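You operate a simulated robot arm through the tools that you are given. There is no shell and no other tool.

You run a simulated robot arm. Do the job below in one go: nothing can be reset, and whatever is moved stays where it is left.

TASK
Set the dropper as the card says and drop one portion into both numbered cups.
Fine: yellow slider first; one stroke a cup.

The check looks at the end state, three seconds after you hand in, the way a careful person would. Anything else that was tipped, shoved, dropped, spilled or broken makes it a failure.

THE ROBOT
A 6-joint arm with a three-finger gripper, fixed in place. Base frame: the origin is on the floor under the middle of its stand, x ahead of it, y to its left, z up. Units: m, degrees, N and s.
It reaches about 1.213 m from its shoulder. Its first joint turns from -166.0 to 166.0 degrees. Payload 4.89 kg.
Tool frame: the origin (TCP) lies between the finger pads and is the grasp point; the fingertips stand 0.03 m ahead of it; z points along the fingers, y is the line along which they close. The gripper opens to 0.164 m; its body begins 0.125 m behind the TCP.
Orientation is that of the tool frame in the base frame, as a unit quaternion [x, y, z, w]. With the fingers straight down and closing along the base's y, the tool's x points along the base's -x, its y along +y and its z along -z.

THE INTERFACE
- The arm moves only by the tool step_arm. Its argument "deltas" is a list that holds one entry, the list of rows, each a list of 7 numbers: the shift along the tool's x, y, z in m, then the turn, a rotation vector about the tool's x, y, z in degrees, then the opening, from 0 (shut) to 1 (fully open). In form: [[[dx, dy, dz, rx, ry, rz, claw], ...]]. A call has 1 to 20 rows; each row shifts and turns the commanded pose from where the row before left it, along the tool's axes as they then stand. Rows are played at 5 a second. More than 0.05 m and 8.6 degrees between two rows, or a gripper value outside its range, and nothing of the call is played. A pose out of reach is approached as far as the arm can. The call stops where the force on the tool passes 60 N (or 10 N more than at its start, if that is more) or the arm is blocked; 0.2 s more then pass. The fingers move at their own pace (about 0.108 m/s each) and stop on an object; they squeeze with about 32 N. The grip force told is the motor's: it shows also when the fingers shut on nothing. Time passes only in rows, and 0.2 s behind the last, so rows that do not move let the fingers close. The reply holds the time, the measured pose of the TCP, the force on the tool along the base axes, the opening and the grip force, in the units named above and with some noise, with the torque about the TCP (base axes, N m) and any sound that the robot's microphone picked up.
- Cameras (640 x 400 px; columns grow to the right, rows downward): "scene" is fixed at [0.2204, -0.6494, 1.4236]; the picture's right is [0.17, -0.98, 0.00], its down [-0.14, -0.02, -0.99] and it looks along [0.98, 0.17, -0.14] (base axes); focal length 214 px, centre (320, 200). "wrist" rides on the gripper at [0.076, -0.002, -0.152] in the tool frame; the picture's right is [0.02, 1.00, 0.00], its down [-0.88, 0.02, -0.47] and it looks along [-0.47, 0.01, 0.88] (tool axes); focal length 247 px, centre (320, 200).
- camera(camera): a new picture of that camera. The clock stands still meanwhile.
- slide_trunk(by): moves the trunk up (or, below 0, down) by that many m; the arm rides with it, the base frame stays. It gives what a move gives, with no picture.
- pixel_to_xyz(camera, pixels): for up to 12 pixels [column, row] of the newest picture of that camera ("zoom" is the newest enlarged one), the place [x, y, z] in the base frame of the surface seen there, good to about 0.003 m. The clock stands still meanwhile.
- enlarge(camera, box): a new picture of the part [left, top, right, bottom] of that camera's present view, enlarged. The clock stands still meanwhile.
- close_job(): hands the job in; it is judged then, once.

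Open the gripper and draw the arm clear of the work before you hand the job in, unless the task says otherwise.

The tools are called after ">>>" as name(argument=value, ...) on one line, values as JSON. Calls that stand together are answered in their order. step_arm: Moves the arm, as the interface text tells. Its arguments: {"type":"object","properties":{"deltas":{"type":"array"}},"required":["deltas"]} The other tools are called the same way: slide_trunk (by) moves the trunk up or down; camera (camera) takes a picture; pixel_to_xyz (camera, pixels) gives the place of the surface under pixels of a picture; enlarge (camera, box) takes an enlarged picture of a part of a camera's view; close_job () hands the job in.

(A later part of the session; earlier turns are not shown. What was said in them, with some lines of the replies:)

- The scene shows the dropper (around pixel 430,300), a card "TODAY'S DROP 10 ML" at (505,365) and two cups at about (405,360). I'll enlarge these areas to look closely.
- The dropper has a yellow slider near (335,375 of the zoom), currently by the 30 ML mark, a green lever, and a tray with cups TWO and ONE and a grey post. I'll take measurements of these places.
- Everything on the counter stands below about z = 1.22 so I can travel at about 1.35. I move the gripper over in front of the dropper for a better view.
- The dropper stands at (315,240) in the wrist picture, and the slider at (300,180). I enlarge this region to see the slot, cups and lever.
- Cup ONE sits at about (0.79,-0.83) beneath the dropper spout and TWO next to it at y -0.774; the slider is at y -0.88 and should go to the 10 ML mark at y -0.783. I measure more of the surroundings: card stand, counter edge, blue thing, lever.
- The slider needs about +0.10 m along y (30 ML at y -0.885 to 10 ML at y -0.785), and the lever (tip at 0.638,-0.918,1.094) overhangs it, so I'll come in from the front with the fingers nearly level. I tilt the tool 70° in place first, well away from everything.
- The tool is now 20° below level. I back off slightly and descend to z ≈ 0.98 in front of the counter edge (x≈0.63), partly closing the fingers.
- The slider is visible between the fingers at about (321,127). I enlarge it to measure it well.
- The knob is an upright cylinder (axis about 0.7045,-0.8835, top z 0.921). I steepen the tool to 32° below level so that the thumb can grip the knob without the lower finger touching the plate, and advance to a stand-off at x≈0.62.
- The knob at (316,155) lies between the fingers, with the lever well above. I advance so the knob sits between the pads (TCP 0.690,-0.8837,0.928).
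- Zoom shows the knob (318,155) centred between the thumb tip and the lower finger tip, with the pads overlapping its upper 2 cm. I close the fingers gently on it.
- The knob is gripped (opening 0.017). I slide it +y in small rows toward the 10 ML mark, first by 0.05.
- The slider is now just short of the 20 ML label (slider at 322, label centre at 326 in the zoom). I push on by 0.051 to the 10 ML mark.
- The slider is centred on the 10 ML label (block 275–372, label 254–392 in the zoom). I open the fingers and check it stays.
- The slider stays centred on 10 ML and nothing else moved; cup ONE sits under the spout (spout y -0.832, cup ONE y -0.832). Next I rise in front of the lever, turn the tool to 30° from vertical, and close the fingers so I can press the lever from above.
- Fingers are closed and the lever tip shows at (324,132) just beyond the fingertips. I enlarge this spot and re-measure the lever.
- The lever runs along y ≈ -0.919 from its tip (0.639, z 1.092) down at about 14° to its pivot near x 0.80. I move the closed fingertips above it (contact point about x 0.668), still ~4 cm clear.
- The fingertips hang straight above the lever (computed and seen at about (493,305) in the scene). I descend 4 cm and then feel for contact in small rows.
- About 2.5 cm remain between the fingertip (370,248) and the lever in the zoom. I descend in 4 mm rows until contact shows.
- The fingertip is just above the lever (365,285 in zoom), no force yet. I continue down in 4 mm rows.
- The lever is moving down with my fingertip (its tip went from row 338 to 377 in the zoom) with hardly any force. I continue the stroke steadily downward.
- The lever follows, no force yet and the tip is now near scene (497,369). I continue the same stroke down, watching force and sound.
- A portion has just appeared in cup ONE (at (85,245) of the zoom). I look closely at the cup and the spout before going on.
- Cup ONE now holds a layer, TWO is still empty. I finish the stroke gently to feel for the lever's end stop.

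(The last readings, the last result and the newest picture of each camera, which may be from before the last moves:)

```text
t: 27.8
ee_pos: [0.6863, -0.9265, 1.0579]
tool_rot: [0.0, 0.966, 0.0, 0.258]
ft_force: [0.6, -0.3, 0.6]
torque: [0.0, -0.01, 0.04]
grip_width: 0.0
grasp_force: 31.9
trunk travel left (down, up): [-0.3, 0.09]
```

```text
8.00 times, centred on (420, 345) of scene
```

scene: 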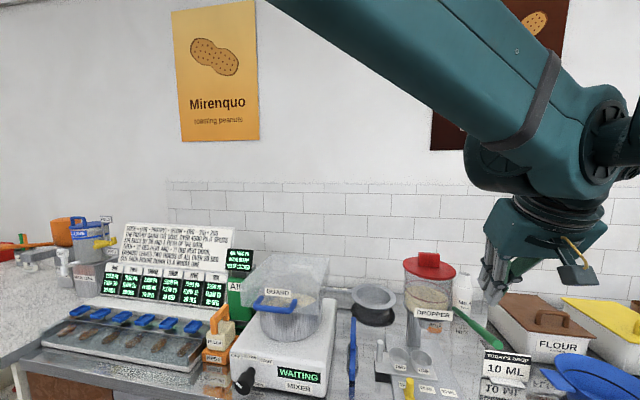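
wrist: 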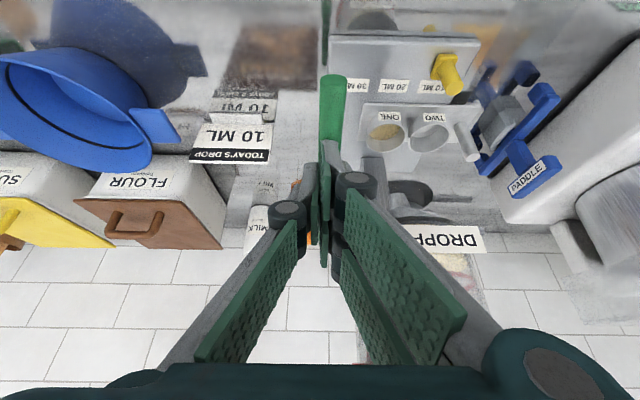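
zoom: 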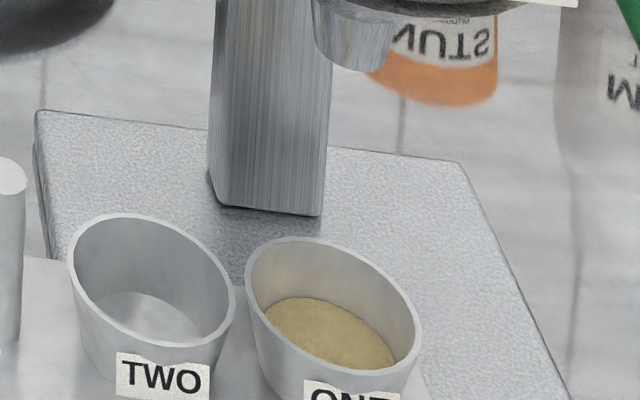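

The fill did not change, so the portion was complete. I raise the fingers and see whether the lever springs back.

>>> step_arm(deltas=[[[-0.003, 0, -0.0052, 0, 0, 0, 0], [-0.005, 0, -0.00866, 0, 0, 0, 0], [-0.005, 0, -0.00866, 0, 0, 0, 0], [-0.005, 0, -0.00866, 0, 0, 0, 0]]])

>>> enlarge(camera="scene", box=[400, 300, 560, 400])

```text
t: 28.8
ee_pos: [0.6851, -0.9275, 1.0935]
tool_rot: [0.0, 0.966, 0.0, 0.259]
ft_force: [-0.5, 1.3, 0.1]
torque: [0.04, 0.03, -0.02]
grip_width: 0.0
grasp_force: 31.9
trunk travel left (down, up): [-0.3, 0.09]
```

```text
4.00 times, centred on (480, 350) of scene
```

zoom: 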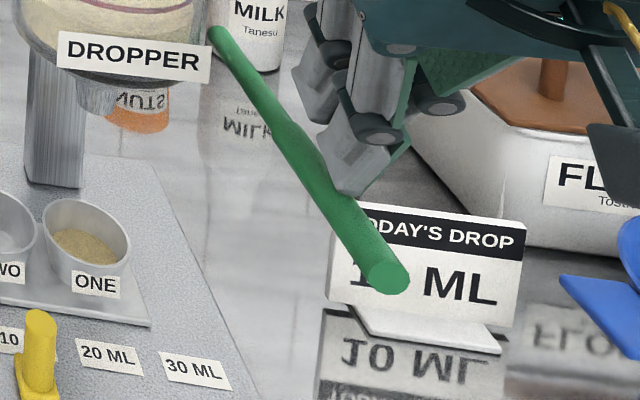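

The lever follows the fingers back up on its own spring. I keep rising until the lever is fully home and the fingers are clear.

>>> step_arm(deltas=[[[-0.005, 0, -0.00866, 0, 0, 0, 0], [-0.005, 0, -0.00866, 0, 0, 0, 0], [-0.005, 0, -0.00866, 0, 0, 0, 0], [-0.005, 0, -0.00866, 0, 0, 0, 0], [-0.01, 0, -0.0173, 0, 0, 0, 0], [-0.01, 0, -0.0173, 0, 0, 0, 0], [-0.01, 0, -0.0173, 0, 0, 0, 0], [0, 0, 0, 0, 0, 0, 0]]])

>>> camera(camera="scene")

>>> enlarge(camera="scene", box=[380, 280, 540, 380])

>>> camera(camera="wrist")

```text
t: 30.6
ee_pos: [0.6862, -0.9273, 1.1933]
tool_rot: [0.0, 0.966, 0.0, 0.258]
ft_force: [-0.3, 0.1, -0.1]
torque: [-0.01, 0.0, -0.05]
grip_width: 0.0001
grasp_force: 32.1
trunk travel left (down, up): [-0.3, 0.09]
```

```text
taken
```

scene: 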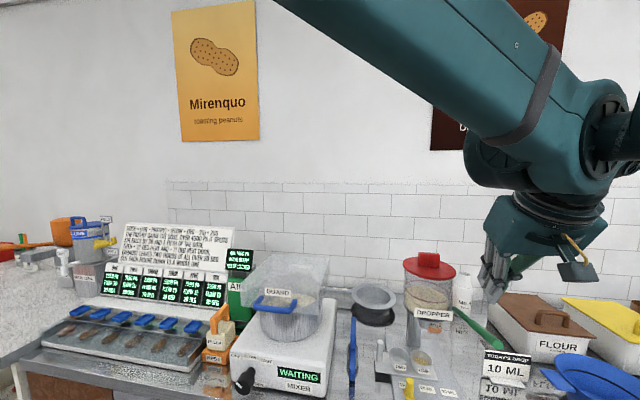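

```text
4.00 times, centred on (460, 330) of scene
```

zoom: 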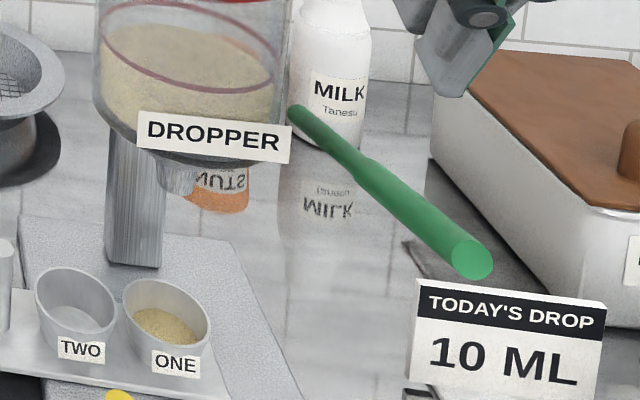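

```text
taken
```

wrist: 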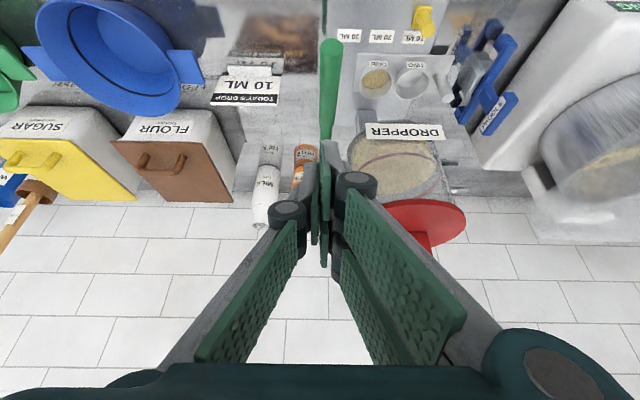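

The lever is home again and cup ONE has its portion. Next, the tray must go about 0.055 toward -y to bring TWO under the spout; I measure the post, paddle, cups and spout more precisely.

>>> enlarge(camera="wrist", box=[340, 20, 532, 140])

>>> pixel_to_xyz(camera="wrist", pixels=[[449, 98], [452, 93], [440, 80], [361, 70], [464, 102], [470, 85], [463, 60], [480, 125], [497, 40], [495, 110], [424, 20], [445, 68]])

>>> enlarge(camera="scene", box=[330, 310, 474, 400])

```text
3.33 times, centred on (436, 80) of wrist
```

zoom: 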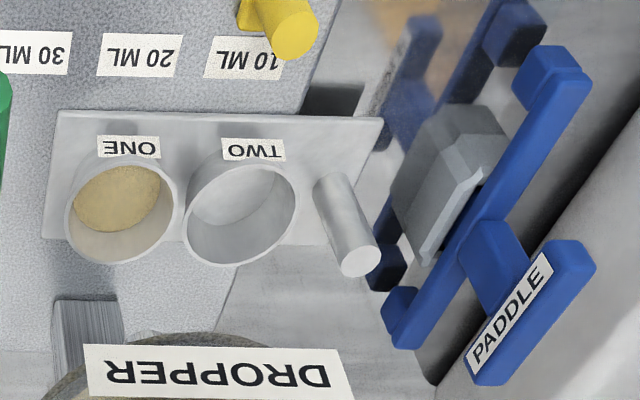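

```text
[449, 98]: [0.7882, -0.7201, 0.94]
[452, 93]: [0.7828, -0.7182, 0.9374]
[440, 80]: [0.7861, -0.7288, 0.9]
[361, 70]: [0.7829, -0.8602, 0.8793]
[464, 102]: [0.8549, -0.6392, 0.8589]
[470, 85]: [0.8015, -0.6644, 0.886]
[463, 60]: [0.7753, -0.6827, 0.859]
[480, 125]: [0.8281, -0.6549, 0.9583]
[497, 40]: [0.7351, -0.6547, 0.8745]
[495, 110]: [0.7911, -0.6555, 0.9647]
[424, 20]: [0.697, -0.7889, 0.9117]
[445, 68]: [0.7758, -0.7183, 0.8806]
```

```text
4.44 times, centred on (402, 355) of scene
```

zoom: 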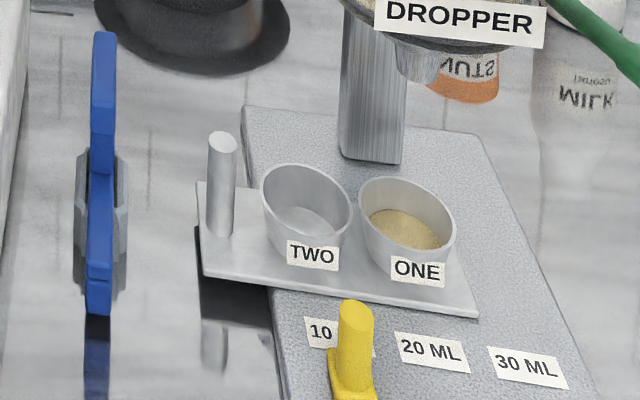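

Positions work out as: cup ONE y -0.833, cup TWO y -0.773, post (0.789,-0.7215, top 0.938), paddle face y -0.655; so the tray must shift about -0.060. I check how near the mixer and paddle come before I travel there.

>>> pixel_to_xyz(camera="scene", pixels=[[328, 310], [333, 325], [330, 350], [320, 385], [325, 370], [326, 285], [320, 262], [353, 322], [354, 335], [352, 350], [352, 365], [310, 290]])

>>> step_arm(deltas=[[[0.0316, 0, -0.01825, 0, 0, 0, 0], [0.0316, 0, -0.01825, 0, 0, 0, 0], [0.0316, 0, -0.01825, 0, 0, 0, 0], [0.0316, 0, -0.01825, 0, 0, 0, 0], [0, 0, 0, 0, 0, 0, 0]]])

```text
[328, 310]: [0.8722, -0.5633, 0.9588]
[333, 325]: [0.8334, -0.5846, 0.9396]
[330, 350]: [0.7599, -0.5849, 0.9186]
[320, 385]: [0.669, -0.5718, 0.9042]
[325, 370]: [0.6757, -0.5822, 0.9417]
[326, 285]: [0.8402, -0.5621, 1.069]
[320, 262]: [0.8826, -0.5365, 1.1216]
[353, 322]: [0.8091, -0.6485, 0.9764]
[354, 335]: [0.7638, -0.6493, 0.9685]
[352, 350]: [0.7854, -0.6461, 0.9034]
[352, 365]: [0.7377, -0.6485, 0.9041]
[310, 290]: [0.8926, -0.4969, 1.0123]
```

```text
t: 31.8
ee_pos: [0.541, -0.9264, 1.1952]
tool_rot: [0.001, 0.966, 0.0, 0.259]
ft_force: [-0.2, -0.6, 0.8]
torque: [0.02, -0.06, -0.02]
grip_width: 0.0
grasp_force: 32.4
trunk travel left (down, up): [-0.3, 0.09]
```

The mixer's edge is at y -0.585 and the paddle at y ≈ -0.65, so there is room around the post. I shift to y -0.7215, turn the tool back to 32° below level, and set a narrow 3.4 cm opening.

>>> step_arm(deltas=[[[0, 0.041, 0, 0, 0, 0, 0], [0, 0.041, 0, 0, -7, 0, 0.1], [0, 0.041, 0, 0, -7, 0, 0.207], [0, 0.041, 0, 0, -7, 0, 0.207], [0, 0.041, 0, 0, -7, 0, 0.207], [0, 0, 0, 0, 0, 0, 0.207], [0.01852, 0, 0.03658, 0, 0, 0, 0.207], [0.01852, 0, 0.03658, 0, 0, 0, 0.207], [0.01852, 0, 0.03658, 0, 0, 0, 0.207], [0, 0, 0, 0, 0, 0, 0.207], [0, 0, 0, 0, 0, 0, 0.207]]])

>>> camera(camera="wrist")

>>> enlarge(camera="wrist", box=[220, 40, 412, 160])

>>> camera(camera="scene")

```text
t: 34.2
ee_pos: [0.6046, -0.7221, 1.0885]
tool_rot: [0.0, 0.875, 0.0, 0.485]
ft_force: [0.1, 0.2, -0.7]
torque: [-0.02, 0.02, 0.03]
grip_width: 0.034
grasp_force: 0.0
trunk travel left (down, up): [-0.3, 0.09]
```

```text
taken
```

wrist: 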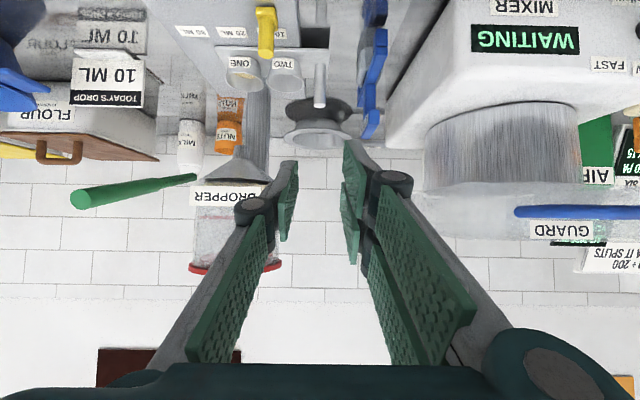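

```text
3.33 times, centred on (316, 100) of wrist
```

zoom: 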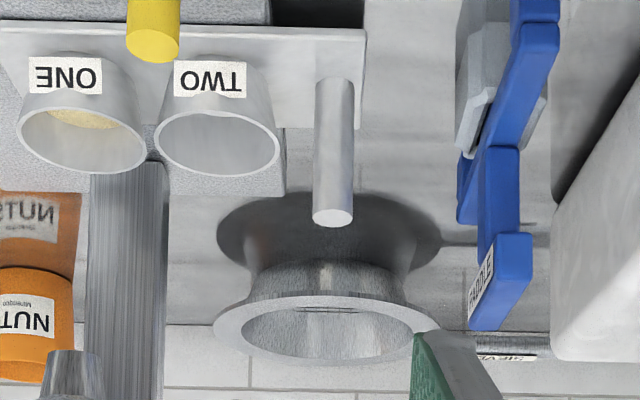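

```text
taken
```

scene: 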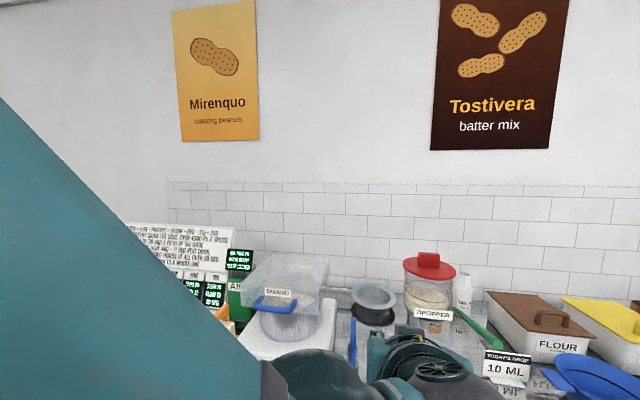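

The post (column ~320) is lined up midway between the fingers (290 and 350). I advance to about 7 cm short of it and look again.

>>> step_arm(deltas=[[[0.0096, 0, 0.0369, 0, 0, 0, 0.207], [0.0096, 0, 0.0369, 0, 0, 0, 0.207], [0.0096, 0, 0.0369, 0, 0, 0, 0.207], [0.0096, 0, 0.0369, 0, 0, 0, 0.207], [0, 0, 0, 0, 0, 0, 0.207], [0, 0, 0, 0, 0, 0, 0.207]]])

>>> camera(camera="wrist")

>>> enlarge(camera="wrist", box=[240, 70, 432, 190])

>>> pixel_to_xyz(camera="wrist", pixels=[[320, 110], [320, 120], [320, 130], [320, 140]])

```text
t: 35.6
ee_pos: [0.7104, -0.7211, 0.9786]
tool_rot: [-0.001, 0.874, 0.001, 0.485]
ft_force: [-0.4, -0.9, 0.5]
torque: [0.03, -0.01, 0.01]
grip_width: 0.0336
grasp_force: 0.0
trunk travel left (down, up): [-0.3, 0.09]
```

```text
taken
```

wrist: 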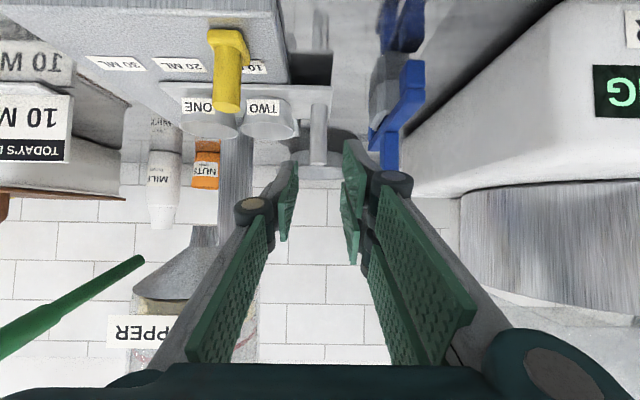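

```text
3.33 times, centred on (336, 130) of wrist
```

zoom: 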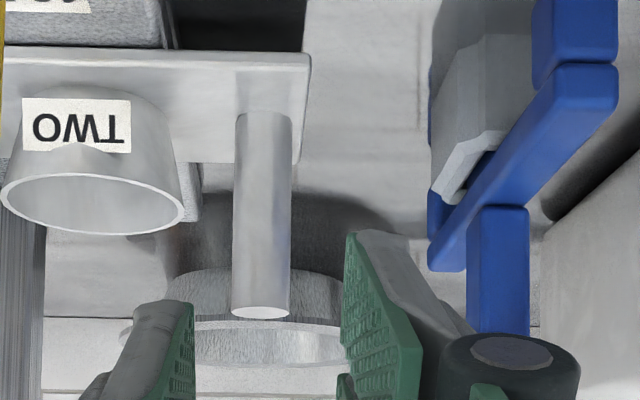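

```text
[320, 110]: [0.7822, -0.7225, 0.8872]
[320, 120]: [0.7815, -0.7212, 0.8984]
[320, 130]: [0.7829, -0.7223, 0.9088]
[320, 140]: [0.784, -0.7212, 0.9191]
```

The post (front x≈0.782, y -0.722) is centred between the pads and the paddle keeps clear to the right. I advance the first half of the way and check clearance.

>>> step_arm(deltas=[[[0.0003, 0, 0.0187, 0, 0, 0, 0.207], [0.0003, 0, 0.0187, 0, 0, 0, 0.207], [0, 0, 0, 0, 0, 0, 0.207]]])

>>> enlarge(camera="wrist", box=[240, 90, 432, 210])

```text
t: 36.4
ee_pos: [0.7398, -0.7226, 0.9576]
tool_rot: [0.0, 0.874, 0.0, 0.485]
ft_force: [0.3, 0.8, -0.1]
torque: [0.06, -0.07, 0.05]
grip_width: 0.034
grasp_force: 0.0
trunk travel left (down, up): [-0.3, 0.09]
```

```text
3.33 times, centred on (336, 150) of wrist
```

zoom: 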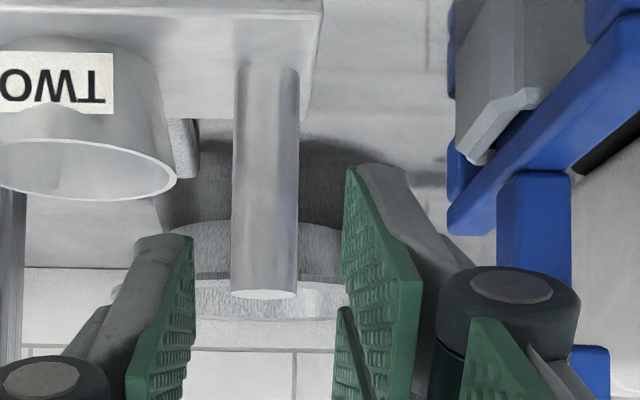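

The thumb would come close to cup TWO's rim (right edge at (178,180) in this zoom). I measure the rim and thumb before going any further.

>>> pixel_to_xyz(camera="zoom", pixels=[[175, 178], [172, 185], [100, 198], [130, 197], [155, 240], [185, 245], [150, 300], [262, 292], [350, 175], [385, 175], [500, 200], [455, 225]])

>>> camera(camera="wrist")

```text
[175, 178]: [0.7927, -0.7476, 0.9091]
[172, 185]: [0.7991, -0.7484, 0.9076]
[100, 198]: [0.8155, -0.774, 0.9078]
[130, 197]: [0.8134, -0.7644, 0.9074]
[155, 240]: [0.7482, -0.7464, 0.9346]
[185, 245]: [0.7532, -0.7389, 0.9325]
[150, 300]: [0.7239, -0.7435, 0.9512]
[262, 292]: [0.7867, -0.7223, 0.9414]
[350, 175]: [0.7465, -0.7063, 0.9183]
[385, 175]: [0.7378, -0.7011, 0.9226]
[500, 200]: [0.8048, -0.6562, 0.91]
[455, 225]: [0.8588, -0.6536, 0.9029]
```

```text
taken
```

wrist: 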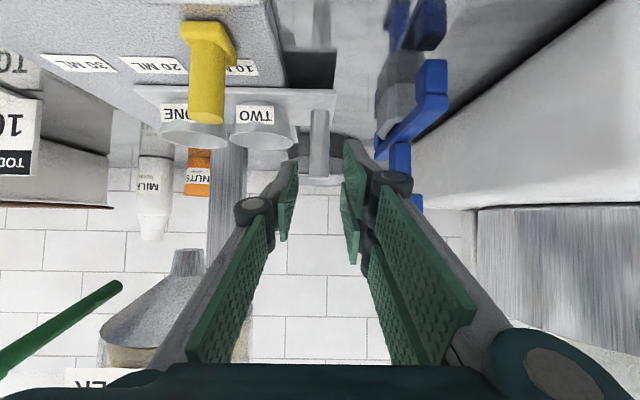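

The rim tops out at z 0.9085 and the thumb's low corner sits 2.4 cm below the TCP, so I aim for TCP z 0.944 to pass 1 cm over the rim while still gripping the post's top 2 cm (post top 0.941).

>>> step_arm(deltas=[[[-0.0033, 0.0004, 0.0181, 0, 0, 0, 0.207], [-0.0033, 0.0004, 0.0181, 0, 0, 0, 0.207], [0, 0, 0, 0, 0, 0, 0.207]]])

>>> enlarge(camera="wrist", box=[240, 90, 432, 210])

>>> camera(camera="scene")

```text
t: 37.2
ee_pos: [0.7744, -0.7227, 0.9448]
tool_rot: [0.001, 0.875, -0.001, 0.485]
ft_force: [1.0, -0.7, 0.3]
torque: [-0.05, -0.05, -0.01]
grip_width: 0.0342
grasp_force: 0.0
trunk travel left (down, up): [-0.3, 0.09]
```

```text
3.33 times, centred on (336, 150) of wrist
```

zoom: 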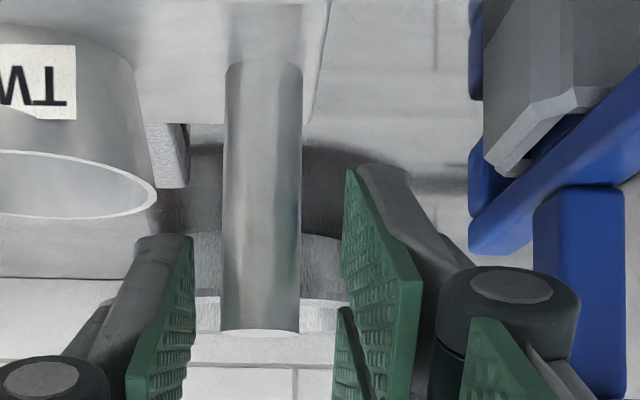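

```text
taken
```

scene: 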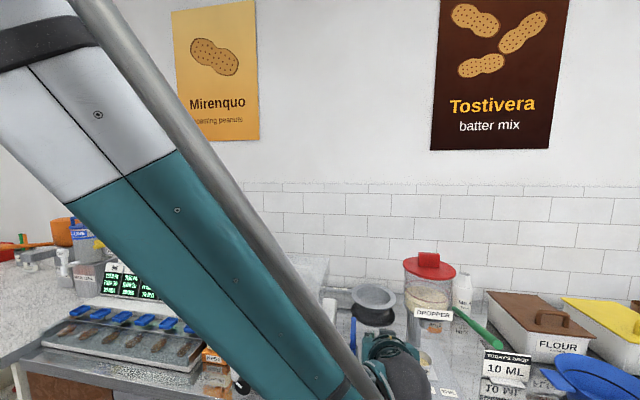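

The post (225–302 in zoom) stands between the thumb (190) and the finger (345), overlapping rows 237–330. I close on it gently.

>>> step_arm(deltas=[[[0, 0, 0, 0, 0, 0, 0.12], [0, 0, 0, 0, 0, 0, 0.07], [0, 0, 0, 0, 0, 0, 0.07], [0, 0, 0, 0, 0, 0, 0.07]]])

>>> enlarge(camera="wrist", box=[220, 80, 412, 200])

```text
t: 38.2
ee_pos: [0.7738, -0.7229, 0.9444]
tool_rot: [0.001, 0.875, -0.001, 0.485]
ft_force: [7.8, -18.5, 3.9]
torque: [-0.52, -0.19, -0.29]
grip_width: 0.0173
grasp_force: 44.9
trunk travel left (down, up): [-0.3, 0.09]
```

```text
3.33 times, centred on (316, 140) of wrist
```

zoom: 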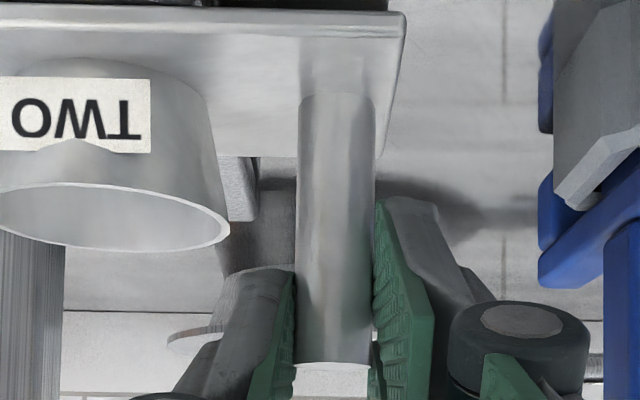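

The post is gripped (opening 0.0173) with an 18 N sideways preload toward -y. I slide it slowly in -y by 1.5 cm first and watch the force.

>>> step_arm(deltas=[[[0, -0.004, 0, 0, 0, 0, 0.07], [0, -0.005, 0, 0, 0, 0, 0.07], [0, -0.006, 0, 0, 0, 0, 0.07], [0, 0, 0, 0, 0, 0, 0.07]]])

>>> camera(camera="wrist")

>>> enlarge(camera="wrist", box=[160, 60, 400, 210])

```text
t: 39.2
ee_pos: [0.7749, -0.7375, 0.9437]
tool_rot: [0.0, 0.875, 0.0, 0.485]
ft_force: [-2.1, 1.5, -9.6]
torque: [-0.15, 0.4, 0.07]
grip_width: 0.0172
grasp_force: 44.7
trunk travel left (down, up): [-0.3, 0.09]
```

```text
taken
```

wrist: 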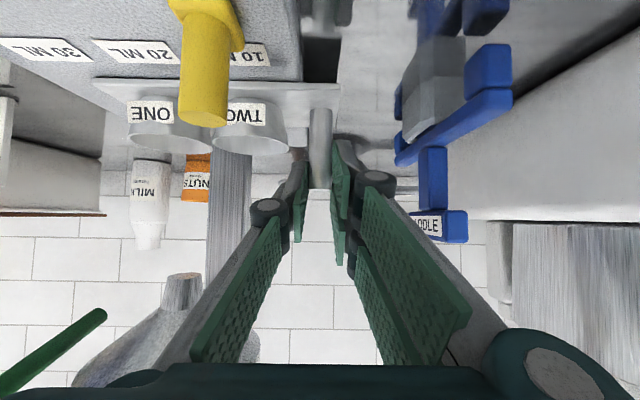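

```text
2.67 times, centred on (280, 135) of wrist
```

zoom: 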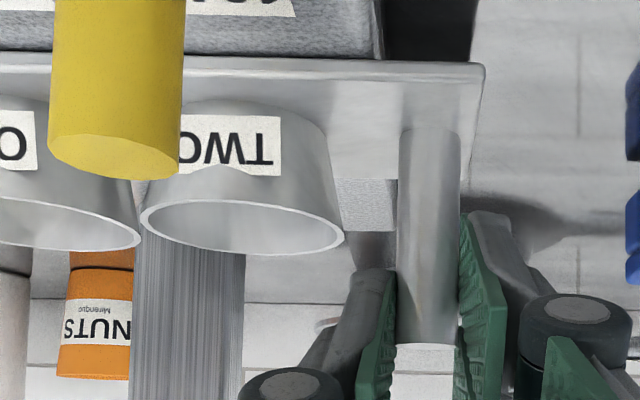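

The tray slides with the post (TCP y -0.7375, small force). I continue -y by 3 cm in 5 mm rows.

>>> step_arm(deltas=[[[0, -0.005, 0, 0, 0, 0, 0.07], [0, -0.005, 0, 0, 0, 0, 0.07], [0, -0.005, 0, 0, 0, 0, 0.07], [0, -0.005, 0, 0, 0, 0, 0.07], [0, -0.005, 0, 0, 0, 0, 0.07], [0, -0.005, 0, 0, 0, 0, 0.07]]])

>>> camera(camera="wrist")

>>> camera(camera="scene")

```text
t: 40.6
ee_pos: [0.7735, -0.7666, 0.944]
tool_rot: [0.001, 0.875, 0.0, 0.485]
ft_force: [-4.7, 0.6, -11.4]
torque: [-0.17, 0.5, 0.04]
grip_width: 0.0173
grasp_force: 44.4
trunk travel left (down, up): [-0.3, 0.09]
```

```text
taken
```

wrist: 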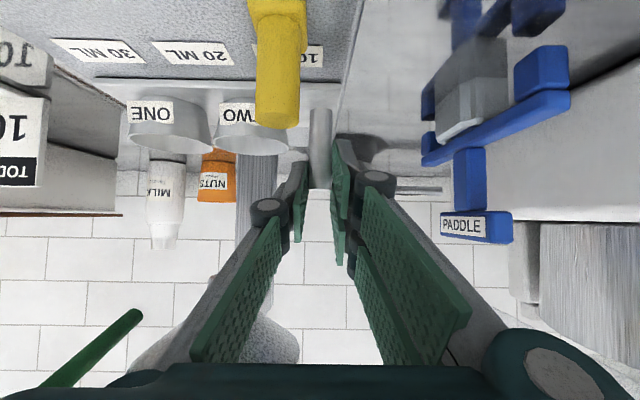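

```text
taken
```

scene: 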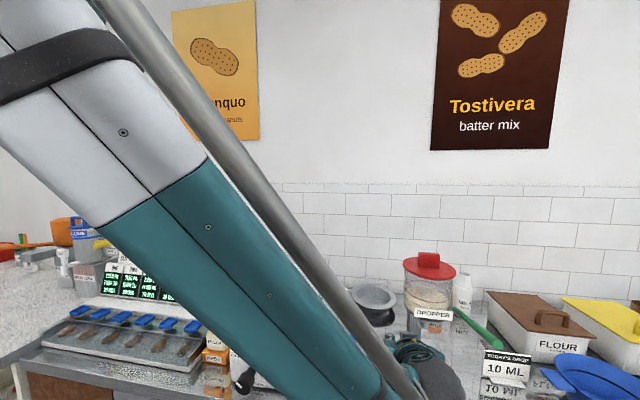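

TCP y is now -0.7666; the slider knob and dropper remain untouched. I go the remaining ~1.5 cm in 3 mm rows to y ≈ -0.782.

>>> step_arm(deltas=[[[0, -0.003, 0, 0, 0, 0, 0.07], [0, -0.003, 0, 0, 0, 0, 0.07], [0, -0.003, 0, 0, 0, 0, 0.07], [0, -0.003, 0, 0, 0, 0, 0.07], [0, -0.003, 0, 0, 0, 0, 0.07], [0, 0, 0, 0, 0, 0, 0.07]]])

>>> camera(camera="wrist")

>>> enlarge(camera="scene", box=[360, 270, 520, 370])

```text
t: 42.0
ee_pos: [0.7743, -0.7814, 0.9437]
tool_rot: [0.0, 0.874, 0.0, 0.485]
ft_force: [7.2, -1.4, -4.8]
torque: [-0.15, -0.5, -0.03]
grip_width: 0.0174
grasp_force: 45.2
trunk travel left (down, up): [-0.3, 0.09]
```

```text
taken
```

wrist: 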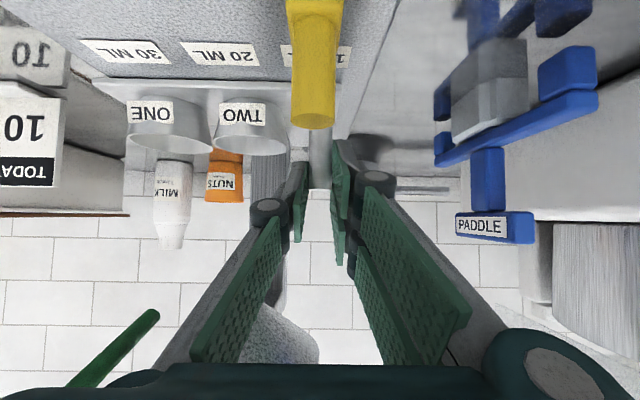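

```text
4.00 times, centred on (440, 320) of scene
```

zoom: 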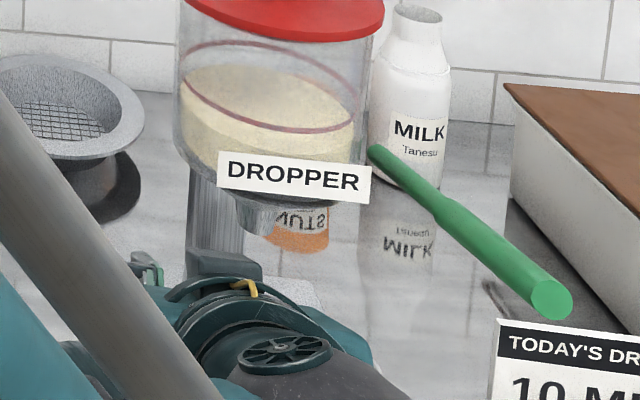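

The tray is now 5.9 cm over. Before releasing I measure cup TWO's rim and label and the spout from here.

>>> enlarge(camera="wrist", box=[110, 70, 350, 220])

>>> pixel_to_xyz(camera="wrist", pixels=[[241, 113], [249, 154], [285, 148], [218, 140], [318, 150], [155, 153], [150, 112], [269, 165], [275, 290]])

```text
2.67 times, centred on (230, 145) of wrist
```

zoom: 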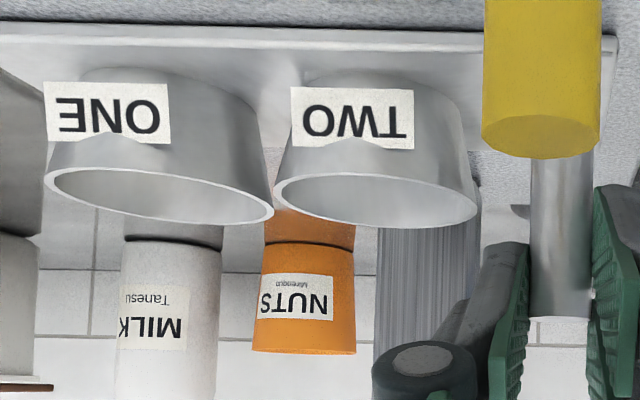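

```text
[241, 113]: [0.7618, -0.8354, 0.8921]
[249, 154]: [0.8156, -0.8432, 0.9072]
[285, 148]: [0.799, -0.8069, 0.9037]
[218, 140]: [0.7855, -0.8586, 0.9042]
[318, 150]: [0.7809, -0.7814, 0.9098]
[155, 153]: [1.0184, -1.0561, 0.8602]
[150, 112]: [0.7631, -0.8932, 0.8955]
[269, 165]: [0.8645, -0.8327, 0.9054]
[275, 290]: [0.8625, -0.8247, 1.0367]
```

Cup TWO's rim spans y -0.859 to -0.807 so its centre is about -0.833, right under the spout. I release the post and back out along the tool axis.

>>> step_arm(deltas=[[[0, 0, 0, 0, 0, 0, 0.15], [0, 0, 0, 0, 0, 0, 0.207], [0, 0, 0, 0, 0, 0, 0.207], [0, 0, -0.015, 0, 0, 0, 0.207], [0, 0, -0.03, 0, 0, 0, 0.207], [0, 0, -0.04, 0, 0, 0, 0.207], [0, 0, -0.04, 0, 0, 0, 0.207], [0, 0, -0.04, 0, 0, 0, 0.207], [0, 0, 0, 0, 0, 0, 0.207]]])

>>> camera(camera="wrist")

>>> camera(camera="scene")

>>> enlarge(camera="scene", box=[370, 300, 530, 400])

```text
t: 44.0
ee_pos: [0.6337, -0.7818, 1.0326]
tool_rot: [0.001, 0.875, -0.001, 0.484]
ft_force: [-0.4, 0.8, 0.4]
torque: [-0.06, -0.03, -0.02]
grip_width: 0.0339
grasp_force: 0.1
trunk travel left (down, up): [-0.3, 0.09]
```

```text
taken
```

wrist: 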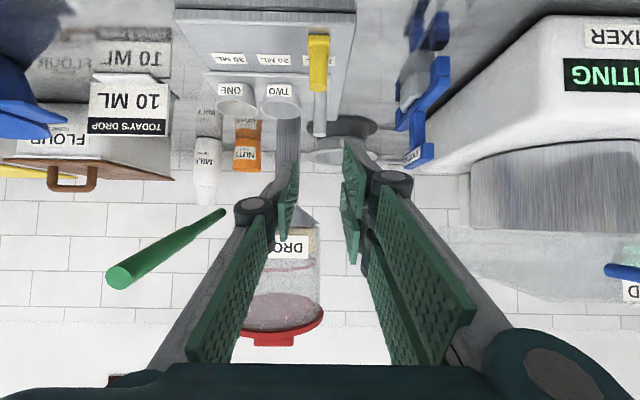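

```text
taken
```

scene: 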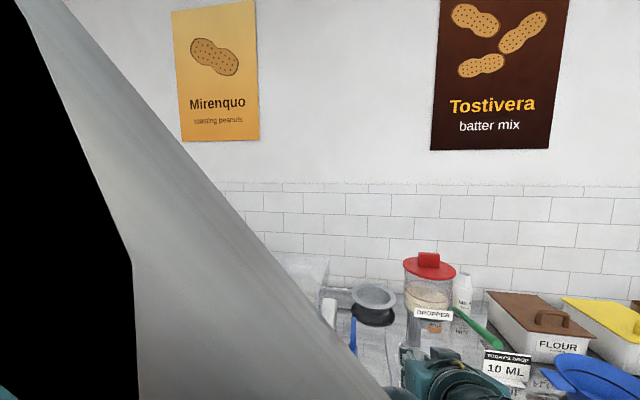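

```text
4.00 times, centred on (450, 350) of scene
```

zoom: 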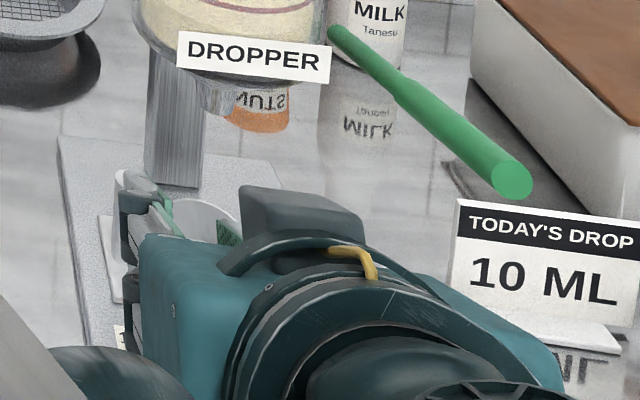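

The tray holds its new place, and post, slider and paddle look undisturbed. I back up and away, close the fingers, turn to 30° from vertical, and view the dropper from in front of the lever.

>>> step_arm(deltas=[[[-0.018, 0, -0.0334, 0, 0, 0, 0.207], [-0.018, 0, -0.0334, 0, 0, 0, 0.207], [-0.018, 0, -0.0334, 0, 0, 0, 0.207], [-0.018, 0, -0.0334, 0, 0, 0, 0.1], [-0.018, 0, -0.0334, 0, 0, 0, 0], [0, -0.0363, 0, 0, 7, 0, 0], [0, -0.0363, 0, 0, 7, 0, 0], [0, -0.0363, 0, 0, 7, 0, 0], [0, -0.0363, 0, 0, 7, 0, 0], [0, 0, 0, 0, 0, 0, 0], [0, 0, 0, 0, 0, 0, 0]]])

>>> camera(camera="wrist")

>>> enlarge(camera="wrist", box=[300, 40, 460, 140])

>>> enlarge(camera="scene", box=[340, 300, 500, 400])

```text
t: 46.4
ee_pos: [0.5372, -0.9253, 1.1942]
tool_rot: [0.001, 0.966, 0.0, 0.259]
ft_force: [0.8, -0.9, -0.4]
torque: [0.0, 0.0, 0.0]
grip_width: 0.0
grasp_force: 32.1
trunk travel left (down, up): [-0.3, 0.09]
```

```text
taken
```

wrist: 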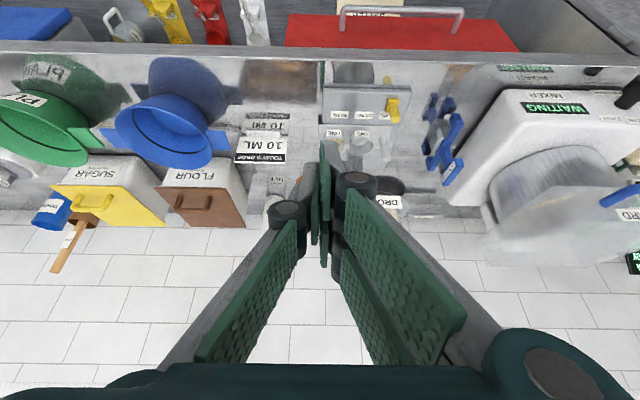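

```text
4.00 times, centred on (380, 90) of wrist
```

zoom: 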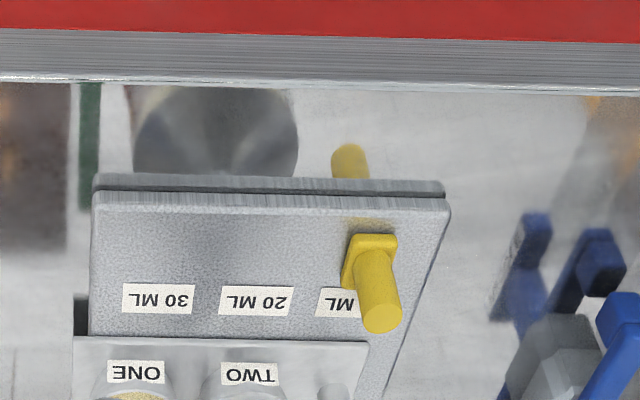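

```text
4.00 times, centred on (420, 350) of scene
```

zoom: 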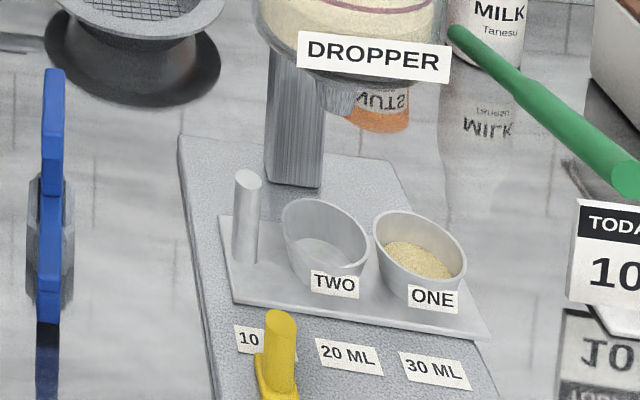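

Cup TWO now sits relative to the spout exactly as ONE did (spout centre 337, cup centre 326 in the 4x zoom, the same +11 offset as before), and the slider is at 10. I move the closed fingertips back over the lever.

>>> step_arm(deltas=[[[-0.03155, -0.0004, 0.0194, 0, 0, 0, 0], [-0.03155, -0.0004, 0.0194, 0, 0, 0, 0], [-0.03155, -0.0004, 0.0194, 0, 0, 0, 0], [-0.03155, -0.0004, 0.0194, 0, 0, 0, 0], [0, 0, 0, 0, 0, 0, 0], [0, 0, 0, 0, 0, 0, 0]]])

>>> camera(camera="wrist")

>>> enlarge(camera="scene", box=[370, 270, 530, 370])

>>> enlarge(camera="wrist", box=[310, 0, 470, 100])

```text
t: 47.8
ee_pos: [0.6858, -0.9269, 1.1923]
tool_rot: [0.0, 0.966, -0.001, 0.258]
ft_force: [0.7, 0.4, -0.2]
torque: [-0.05, 0.02, -0.01]
grip_width: 0.0
grasp_force: 32.1
trunk travel left (down, up): [-0.3, 0.09]
```

```text
taken
```

wrist: 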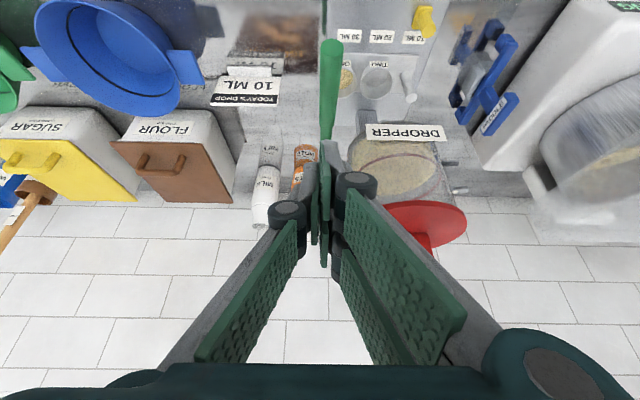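

```text
4.00 times, centred on (450, 320) of scene
```

zoom: 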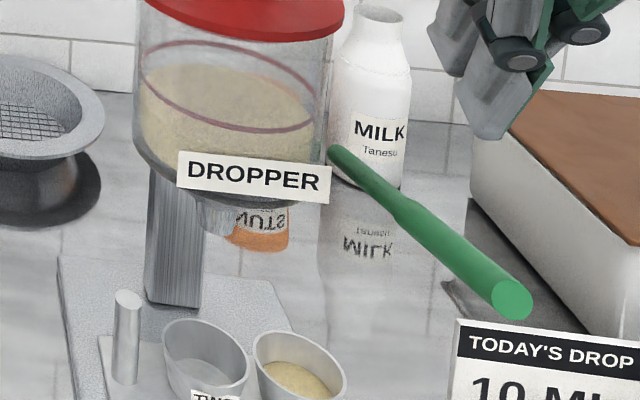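

```text
4.00 times, centred on (390, 50) of wrist
```

zoom: 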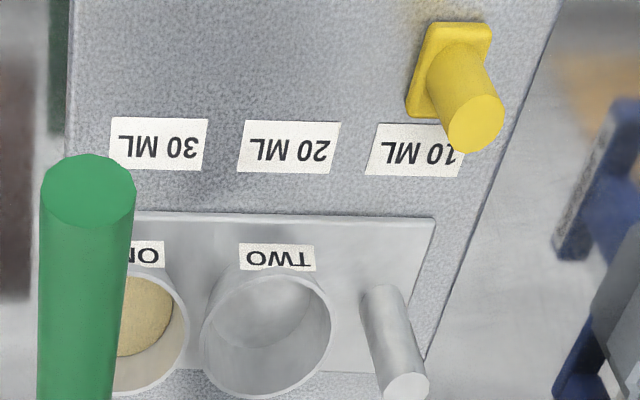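

The pose over the lever matches the first stroke's start, and cup TWO is empty under the spout. I make the second stroke the same way, first down to z ≈ 1.097.

>>> step_arm(deltas=[[[0.00625, 0, 0.010825, 0, 0, 0, 0], [0.00625, 0, 0.010825, 0, 0, 0, 0], [0.00625, 0, 0.010825, 0, 0, 0, 0], [0.00625, 0, 0.010825, 0, 0, 0, 0], [0.00325, 0, 0.00563, 0, 0, 0, 0], [0.00325, 0, 0.00563, 0, 0, 0, 0], [0.00325, 0, 0.00563, 0, 0, 0, 0], [0.00325, 0, 0.00563, 0, 0, 0, 0], [0.00325, 0, 0.00563, 0, 0, 0, 0], [0.00325, 0, 0.00563, 0, 0, 0, 0], [0.00325, 0, 0.00563, 0, 0, 0, 0]]])

>>> enlarge(camera="scene", box=[370, 290, 530, 390])

```text
t: 50.2
ee_pos: [0.6872, -0.9289, 1.0969]
tool_rot: [0.0, 0.966, 0.0, 0.259]
ft_force: [-0.1, 0.0, 0.0]
torque: [0.03, -0.01, 0.0]
grip_width: 0.0
grasp_force: 32.1
trunk travel left (down, up): [-0.3, 0.09]
```

```text
4.00 times, centred on (450, 340) of scene
```

zoom: 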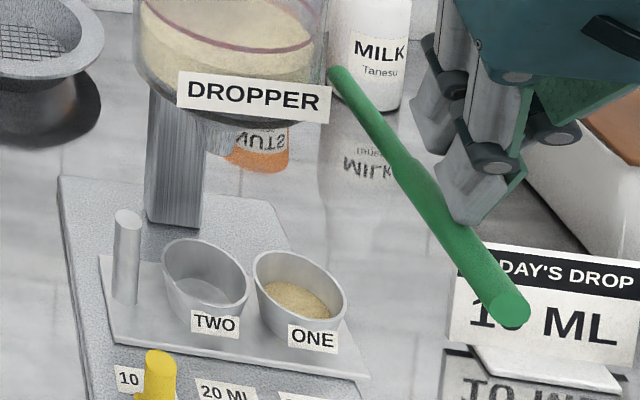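

The lever is following down as before (tip at (508,305) in the zoom). I complete the stroke to z ≈ 1.062.

>>> step_arm(deltas=[[[0.003, 0, 0.0052, 0, 0, 0, 0], [0.003, 0, 0.0052, 0, 0, 0, 0], [0.003, 0, 0.0052, 0, 0, 0, 0], [0.003, 0, 0.0052, 0, 0, 0, 0], [0.003, 0, 0.0052, 0, 0, 0, 0], [0.0025, 0, 0.00433, 0, 0, 0, 0]]])

>>> enlarge(camera="scene", box=[370, 300, 530, 400])

>>> enlarge(camera="scene", box=[380, 320, 460, 370])

```text
t: 51.6
ee_pos: [0.6877, -0.9278, 1.0628]
tool_rot: [0.001, 0.966, 0.0, 0.259]
ft_force: [-0.5, -0.1, 0.6]
torque: [0.0, 0.02, -0.04]
grip_width: 0.0
grasp_force: 31.4
trunk travel left (down, up): [-0.3, 0.09]
```

```text
4.00 times, centred on (450, 350) of scene
```

zoom: 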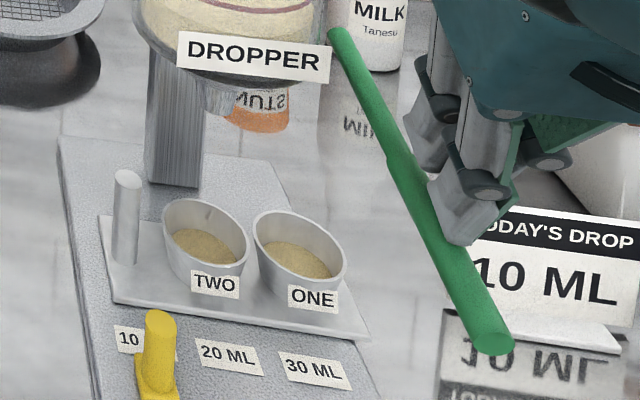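

```text
8.00 times, centred on (420, 345) of scene
```

zoom: 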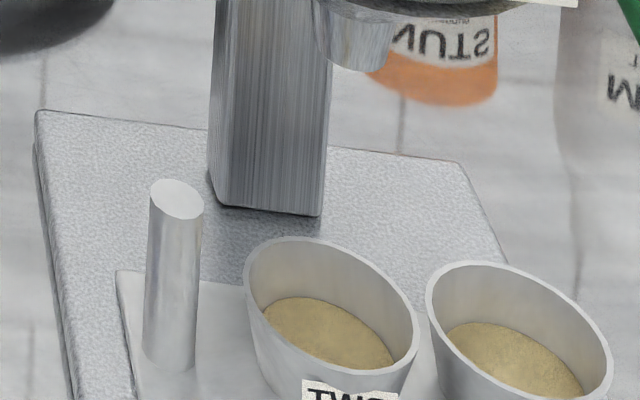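

Both cups now hold the same layer and nothing is spilled beside them. I raise the fingers smoothly to let the lever return home.

>>> step_arm(deltas=[[[-0.003, 0, -0.0052, 0, 0, 0, 0], [-0.005, 0, -0.00866, 0, 0, 0, 0], [-0.005, 0, -0.00866, 0, 0, 0, 0], [-0.005, 0, -0.00866, 0, 0, 0, 0], [-0.005, 0, -0.00866, 0, 0, 0, 0], [-0.005, 0, -0.00866, 0, 0, 0, 0], [-0.005, 0, -0.00866, 0, 0, 0, 0], [-0.005, 0, -0.00866, 0, 0, 0, 0], [-0.01, 0, -0.0173, 0, 0, 0, 0], [-0.01, 0, -0.0173, 0, 0, 0, 0], [-0.01, 0, -0.0173, 0, 0, 0, 0], [0, 0, 0, 0, 0, 0, 0]]])

>>> enlarge(camera="scene", box=[370, 280, 530, 380])

```text
t: 54.2
ee_pos: [0.6882, -0.9299, 1.1978]
tool_rot: [0.0, 0.966, 0.0, 0.259]
ft_force: [-0.3, 0.3, 0.7]
torque: [-0.05, 0.04, 0.01]
grip_width: 0.0
grasp_force: 31.2
trunk travel left (down, up): [-0.3, 0.09]
```

```text
4.00 times, centred on (450, 330) of scene
```

zoom: 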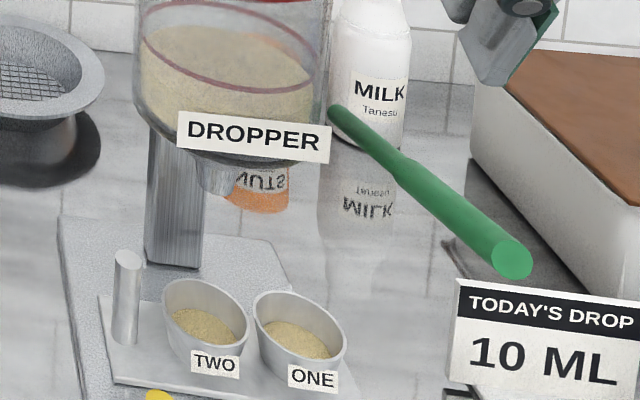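

The lever is home and both cups hold one portion each. I draw the arm back and up, then open the gripper well away from everything.

>>> step_arm(deltas=[[[0.0106, 0, -0.035, 0, 0, 0, 0], [0.0106, 0, -0.035, 0, 0, 0, 0], [0.0106, 0, -0.035, 0, 0, 0, 0], [0.0106, 0, -0.035, 0, 0, 0, 0], [0.0106, 0, -0.035, 0, 0, 0, 0], [0.0106, 0, -0.035, 0, 0, 0, 0], [0, 0, 0, 0, 0, 0, 0.5], [0, 0, 0, 0, 0, 0, 1], [0, 0, 0, 0, 0, 0, 1], [0, 0, 0, 0, 0, 0, 1], [0, 0, 0, 0, 0, 0, 1]]])

>>> camera(camera="scene")

>>> camera(camera="wrist")

>>> enlarge(camera="scene", box=[340, 300, 500, 400])

```text
t: 56.6
ee_pos: [0.528, -0.9278, 1.3482]
tool_rot: [0.0, 0.966, 0.0, 0.259]
ft_force: [0.0, 0.8, -0.2]
torque: [0.01, 0.0, 0.02]
grip_width: 0.1641
grasp_force: 0.0
trunk travel left (down, up): [-0.3, 0.09]
```

```text
taken
```

scene: 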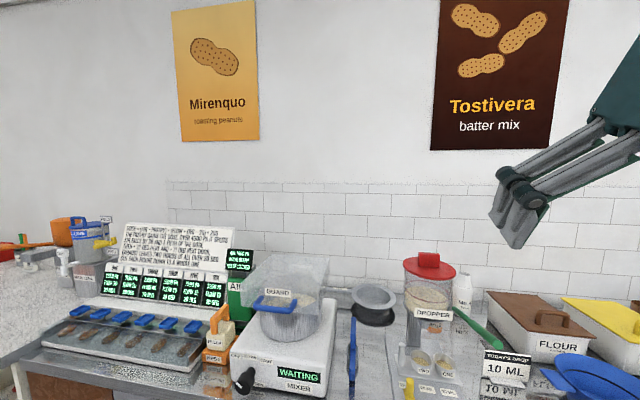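

```text
taken
```

wrist: 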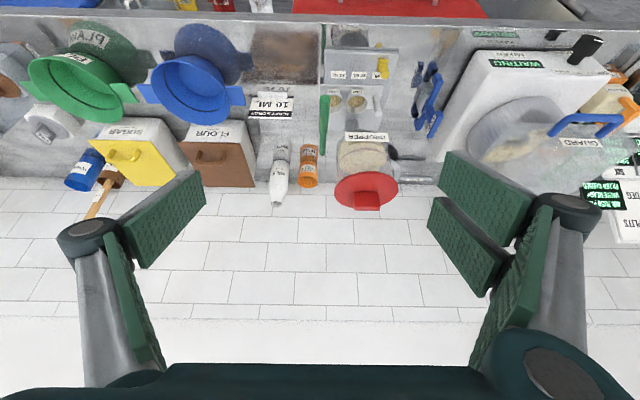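

```text
4.00 times, centred on (420, 350) of scene
```

zoom: 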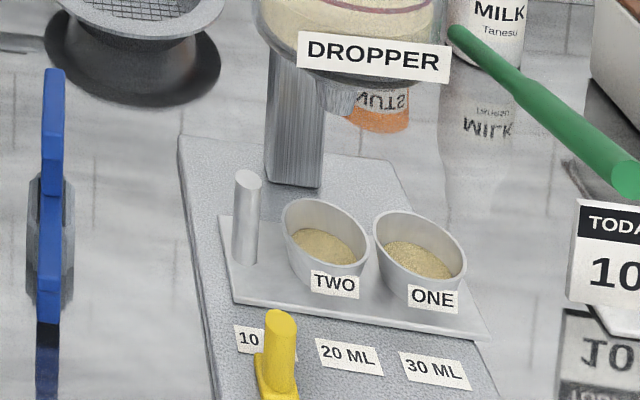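

The slider is at 10 ML and both cups hold one equal portion. The lever is home, the paddle, mixer and card stand are where they were, and the gripper is open and clear. I hand the job in.

>>> close_job()

```text
The job is handed in.
```

I set the dropper to 10 ML, as the card says, and dropped one portion into each numbered cup, using one lever stroke per cup.

- **Setting:** I moved the yellow slider first, from 30 ML to 10 ML. It stayed centred on that mark after I let go.
- **Cup ONE:** It was already under the spout, and one stroke filled it.
- **Cup TWO:** I slid the cup tray about 6 cm to bring it under the spout, then made one stroke. I left the tray in that position.
- **End state:** In the last pictures both cups hold a similar layer, nothing is spilled beside them, and nothing else looks moved. The lever sprang back up, and the gripper is open and clear of the work.

The job is handed in, but no verdict has come back yet.
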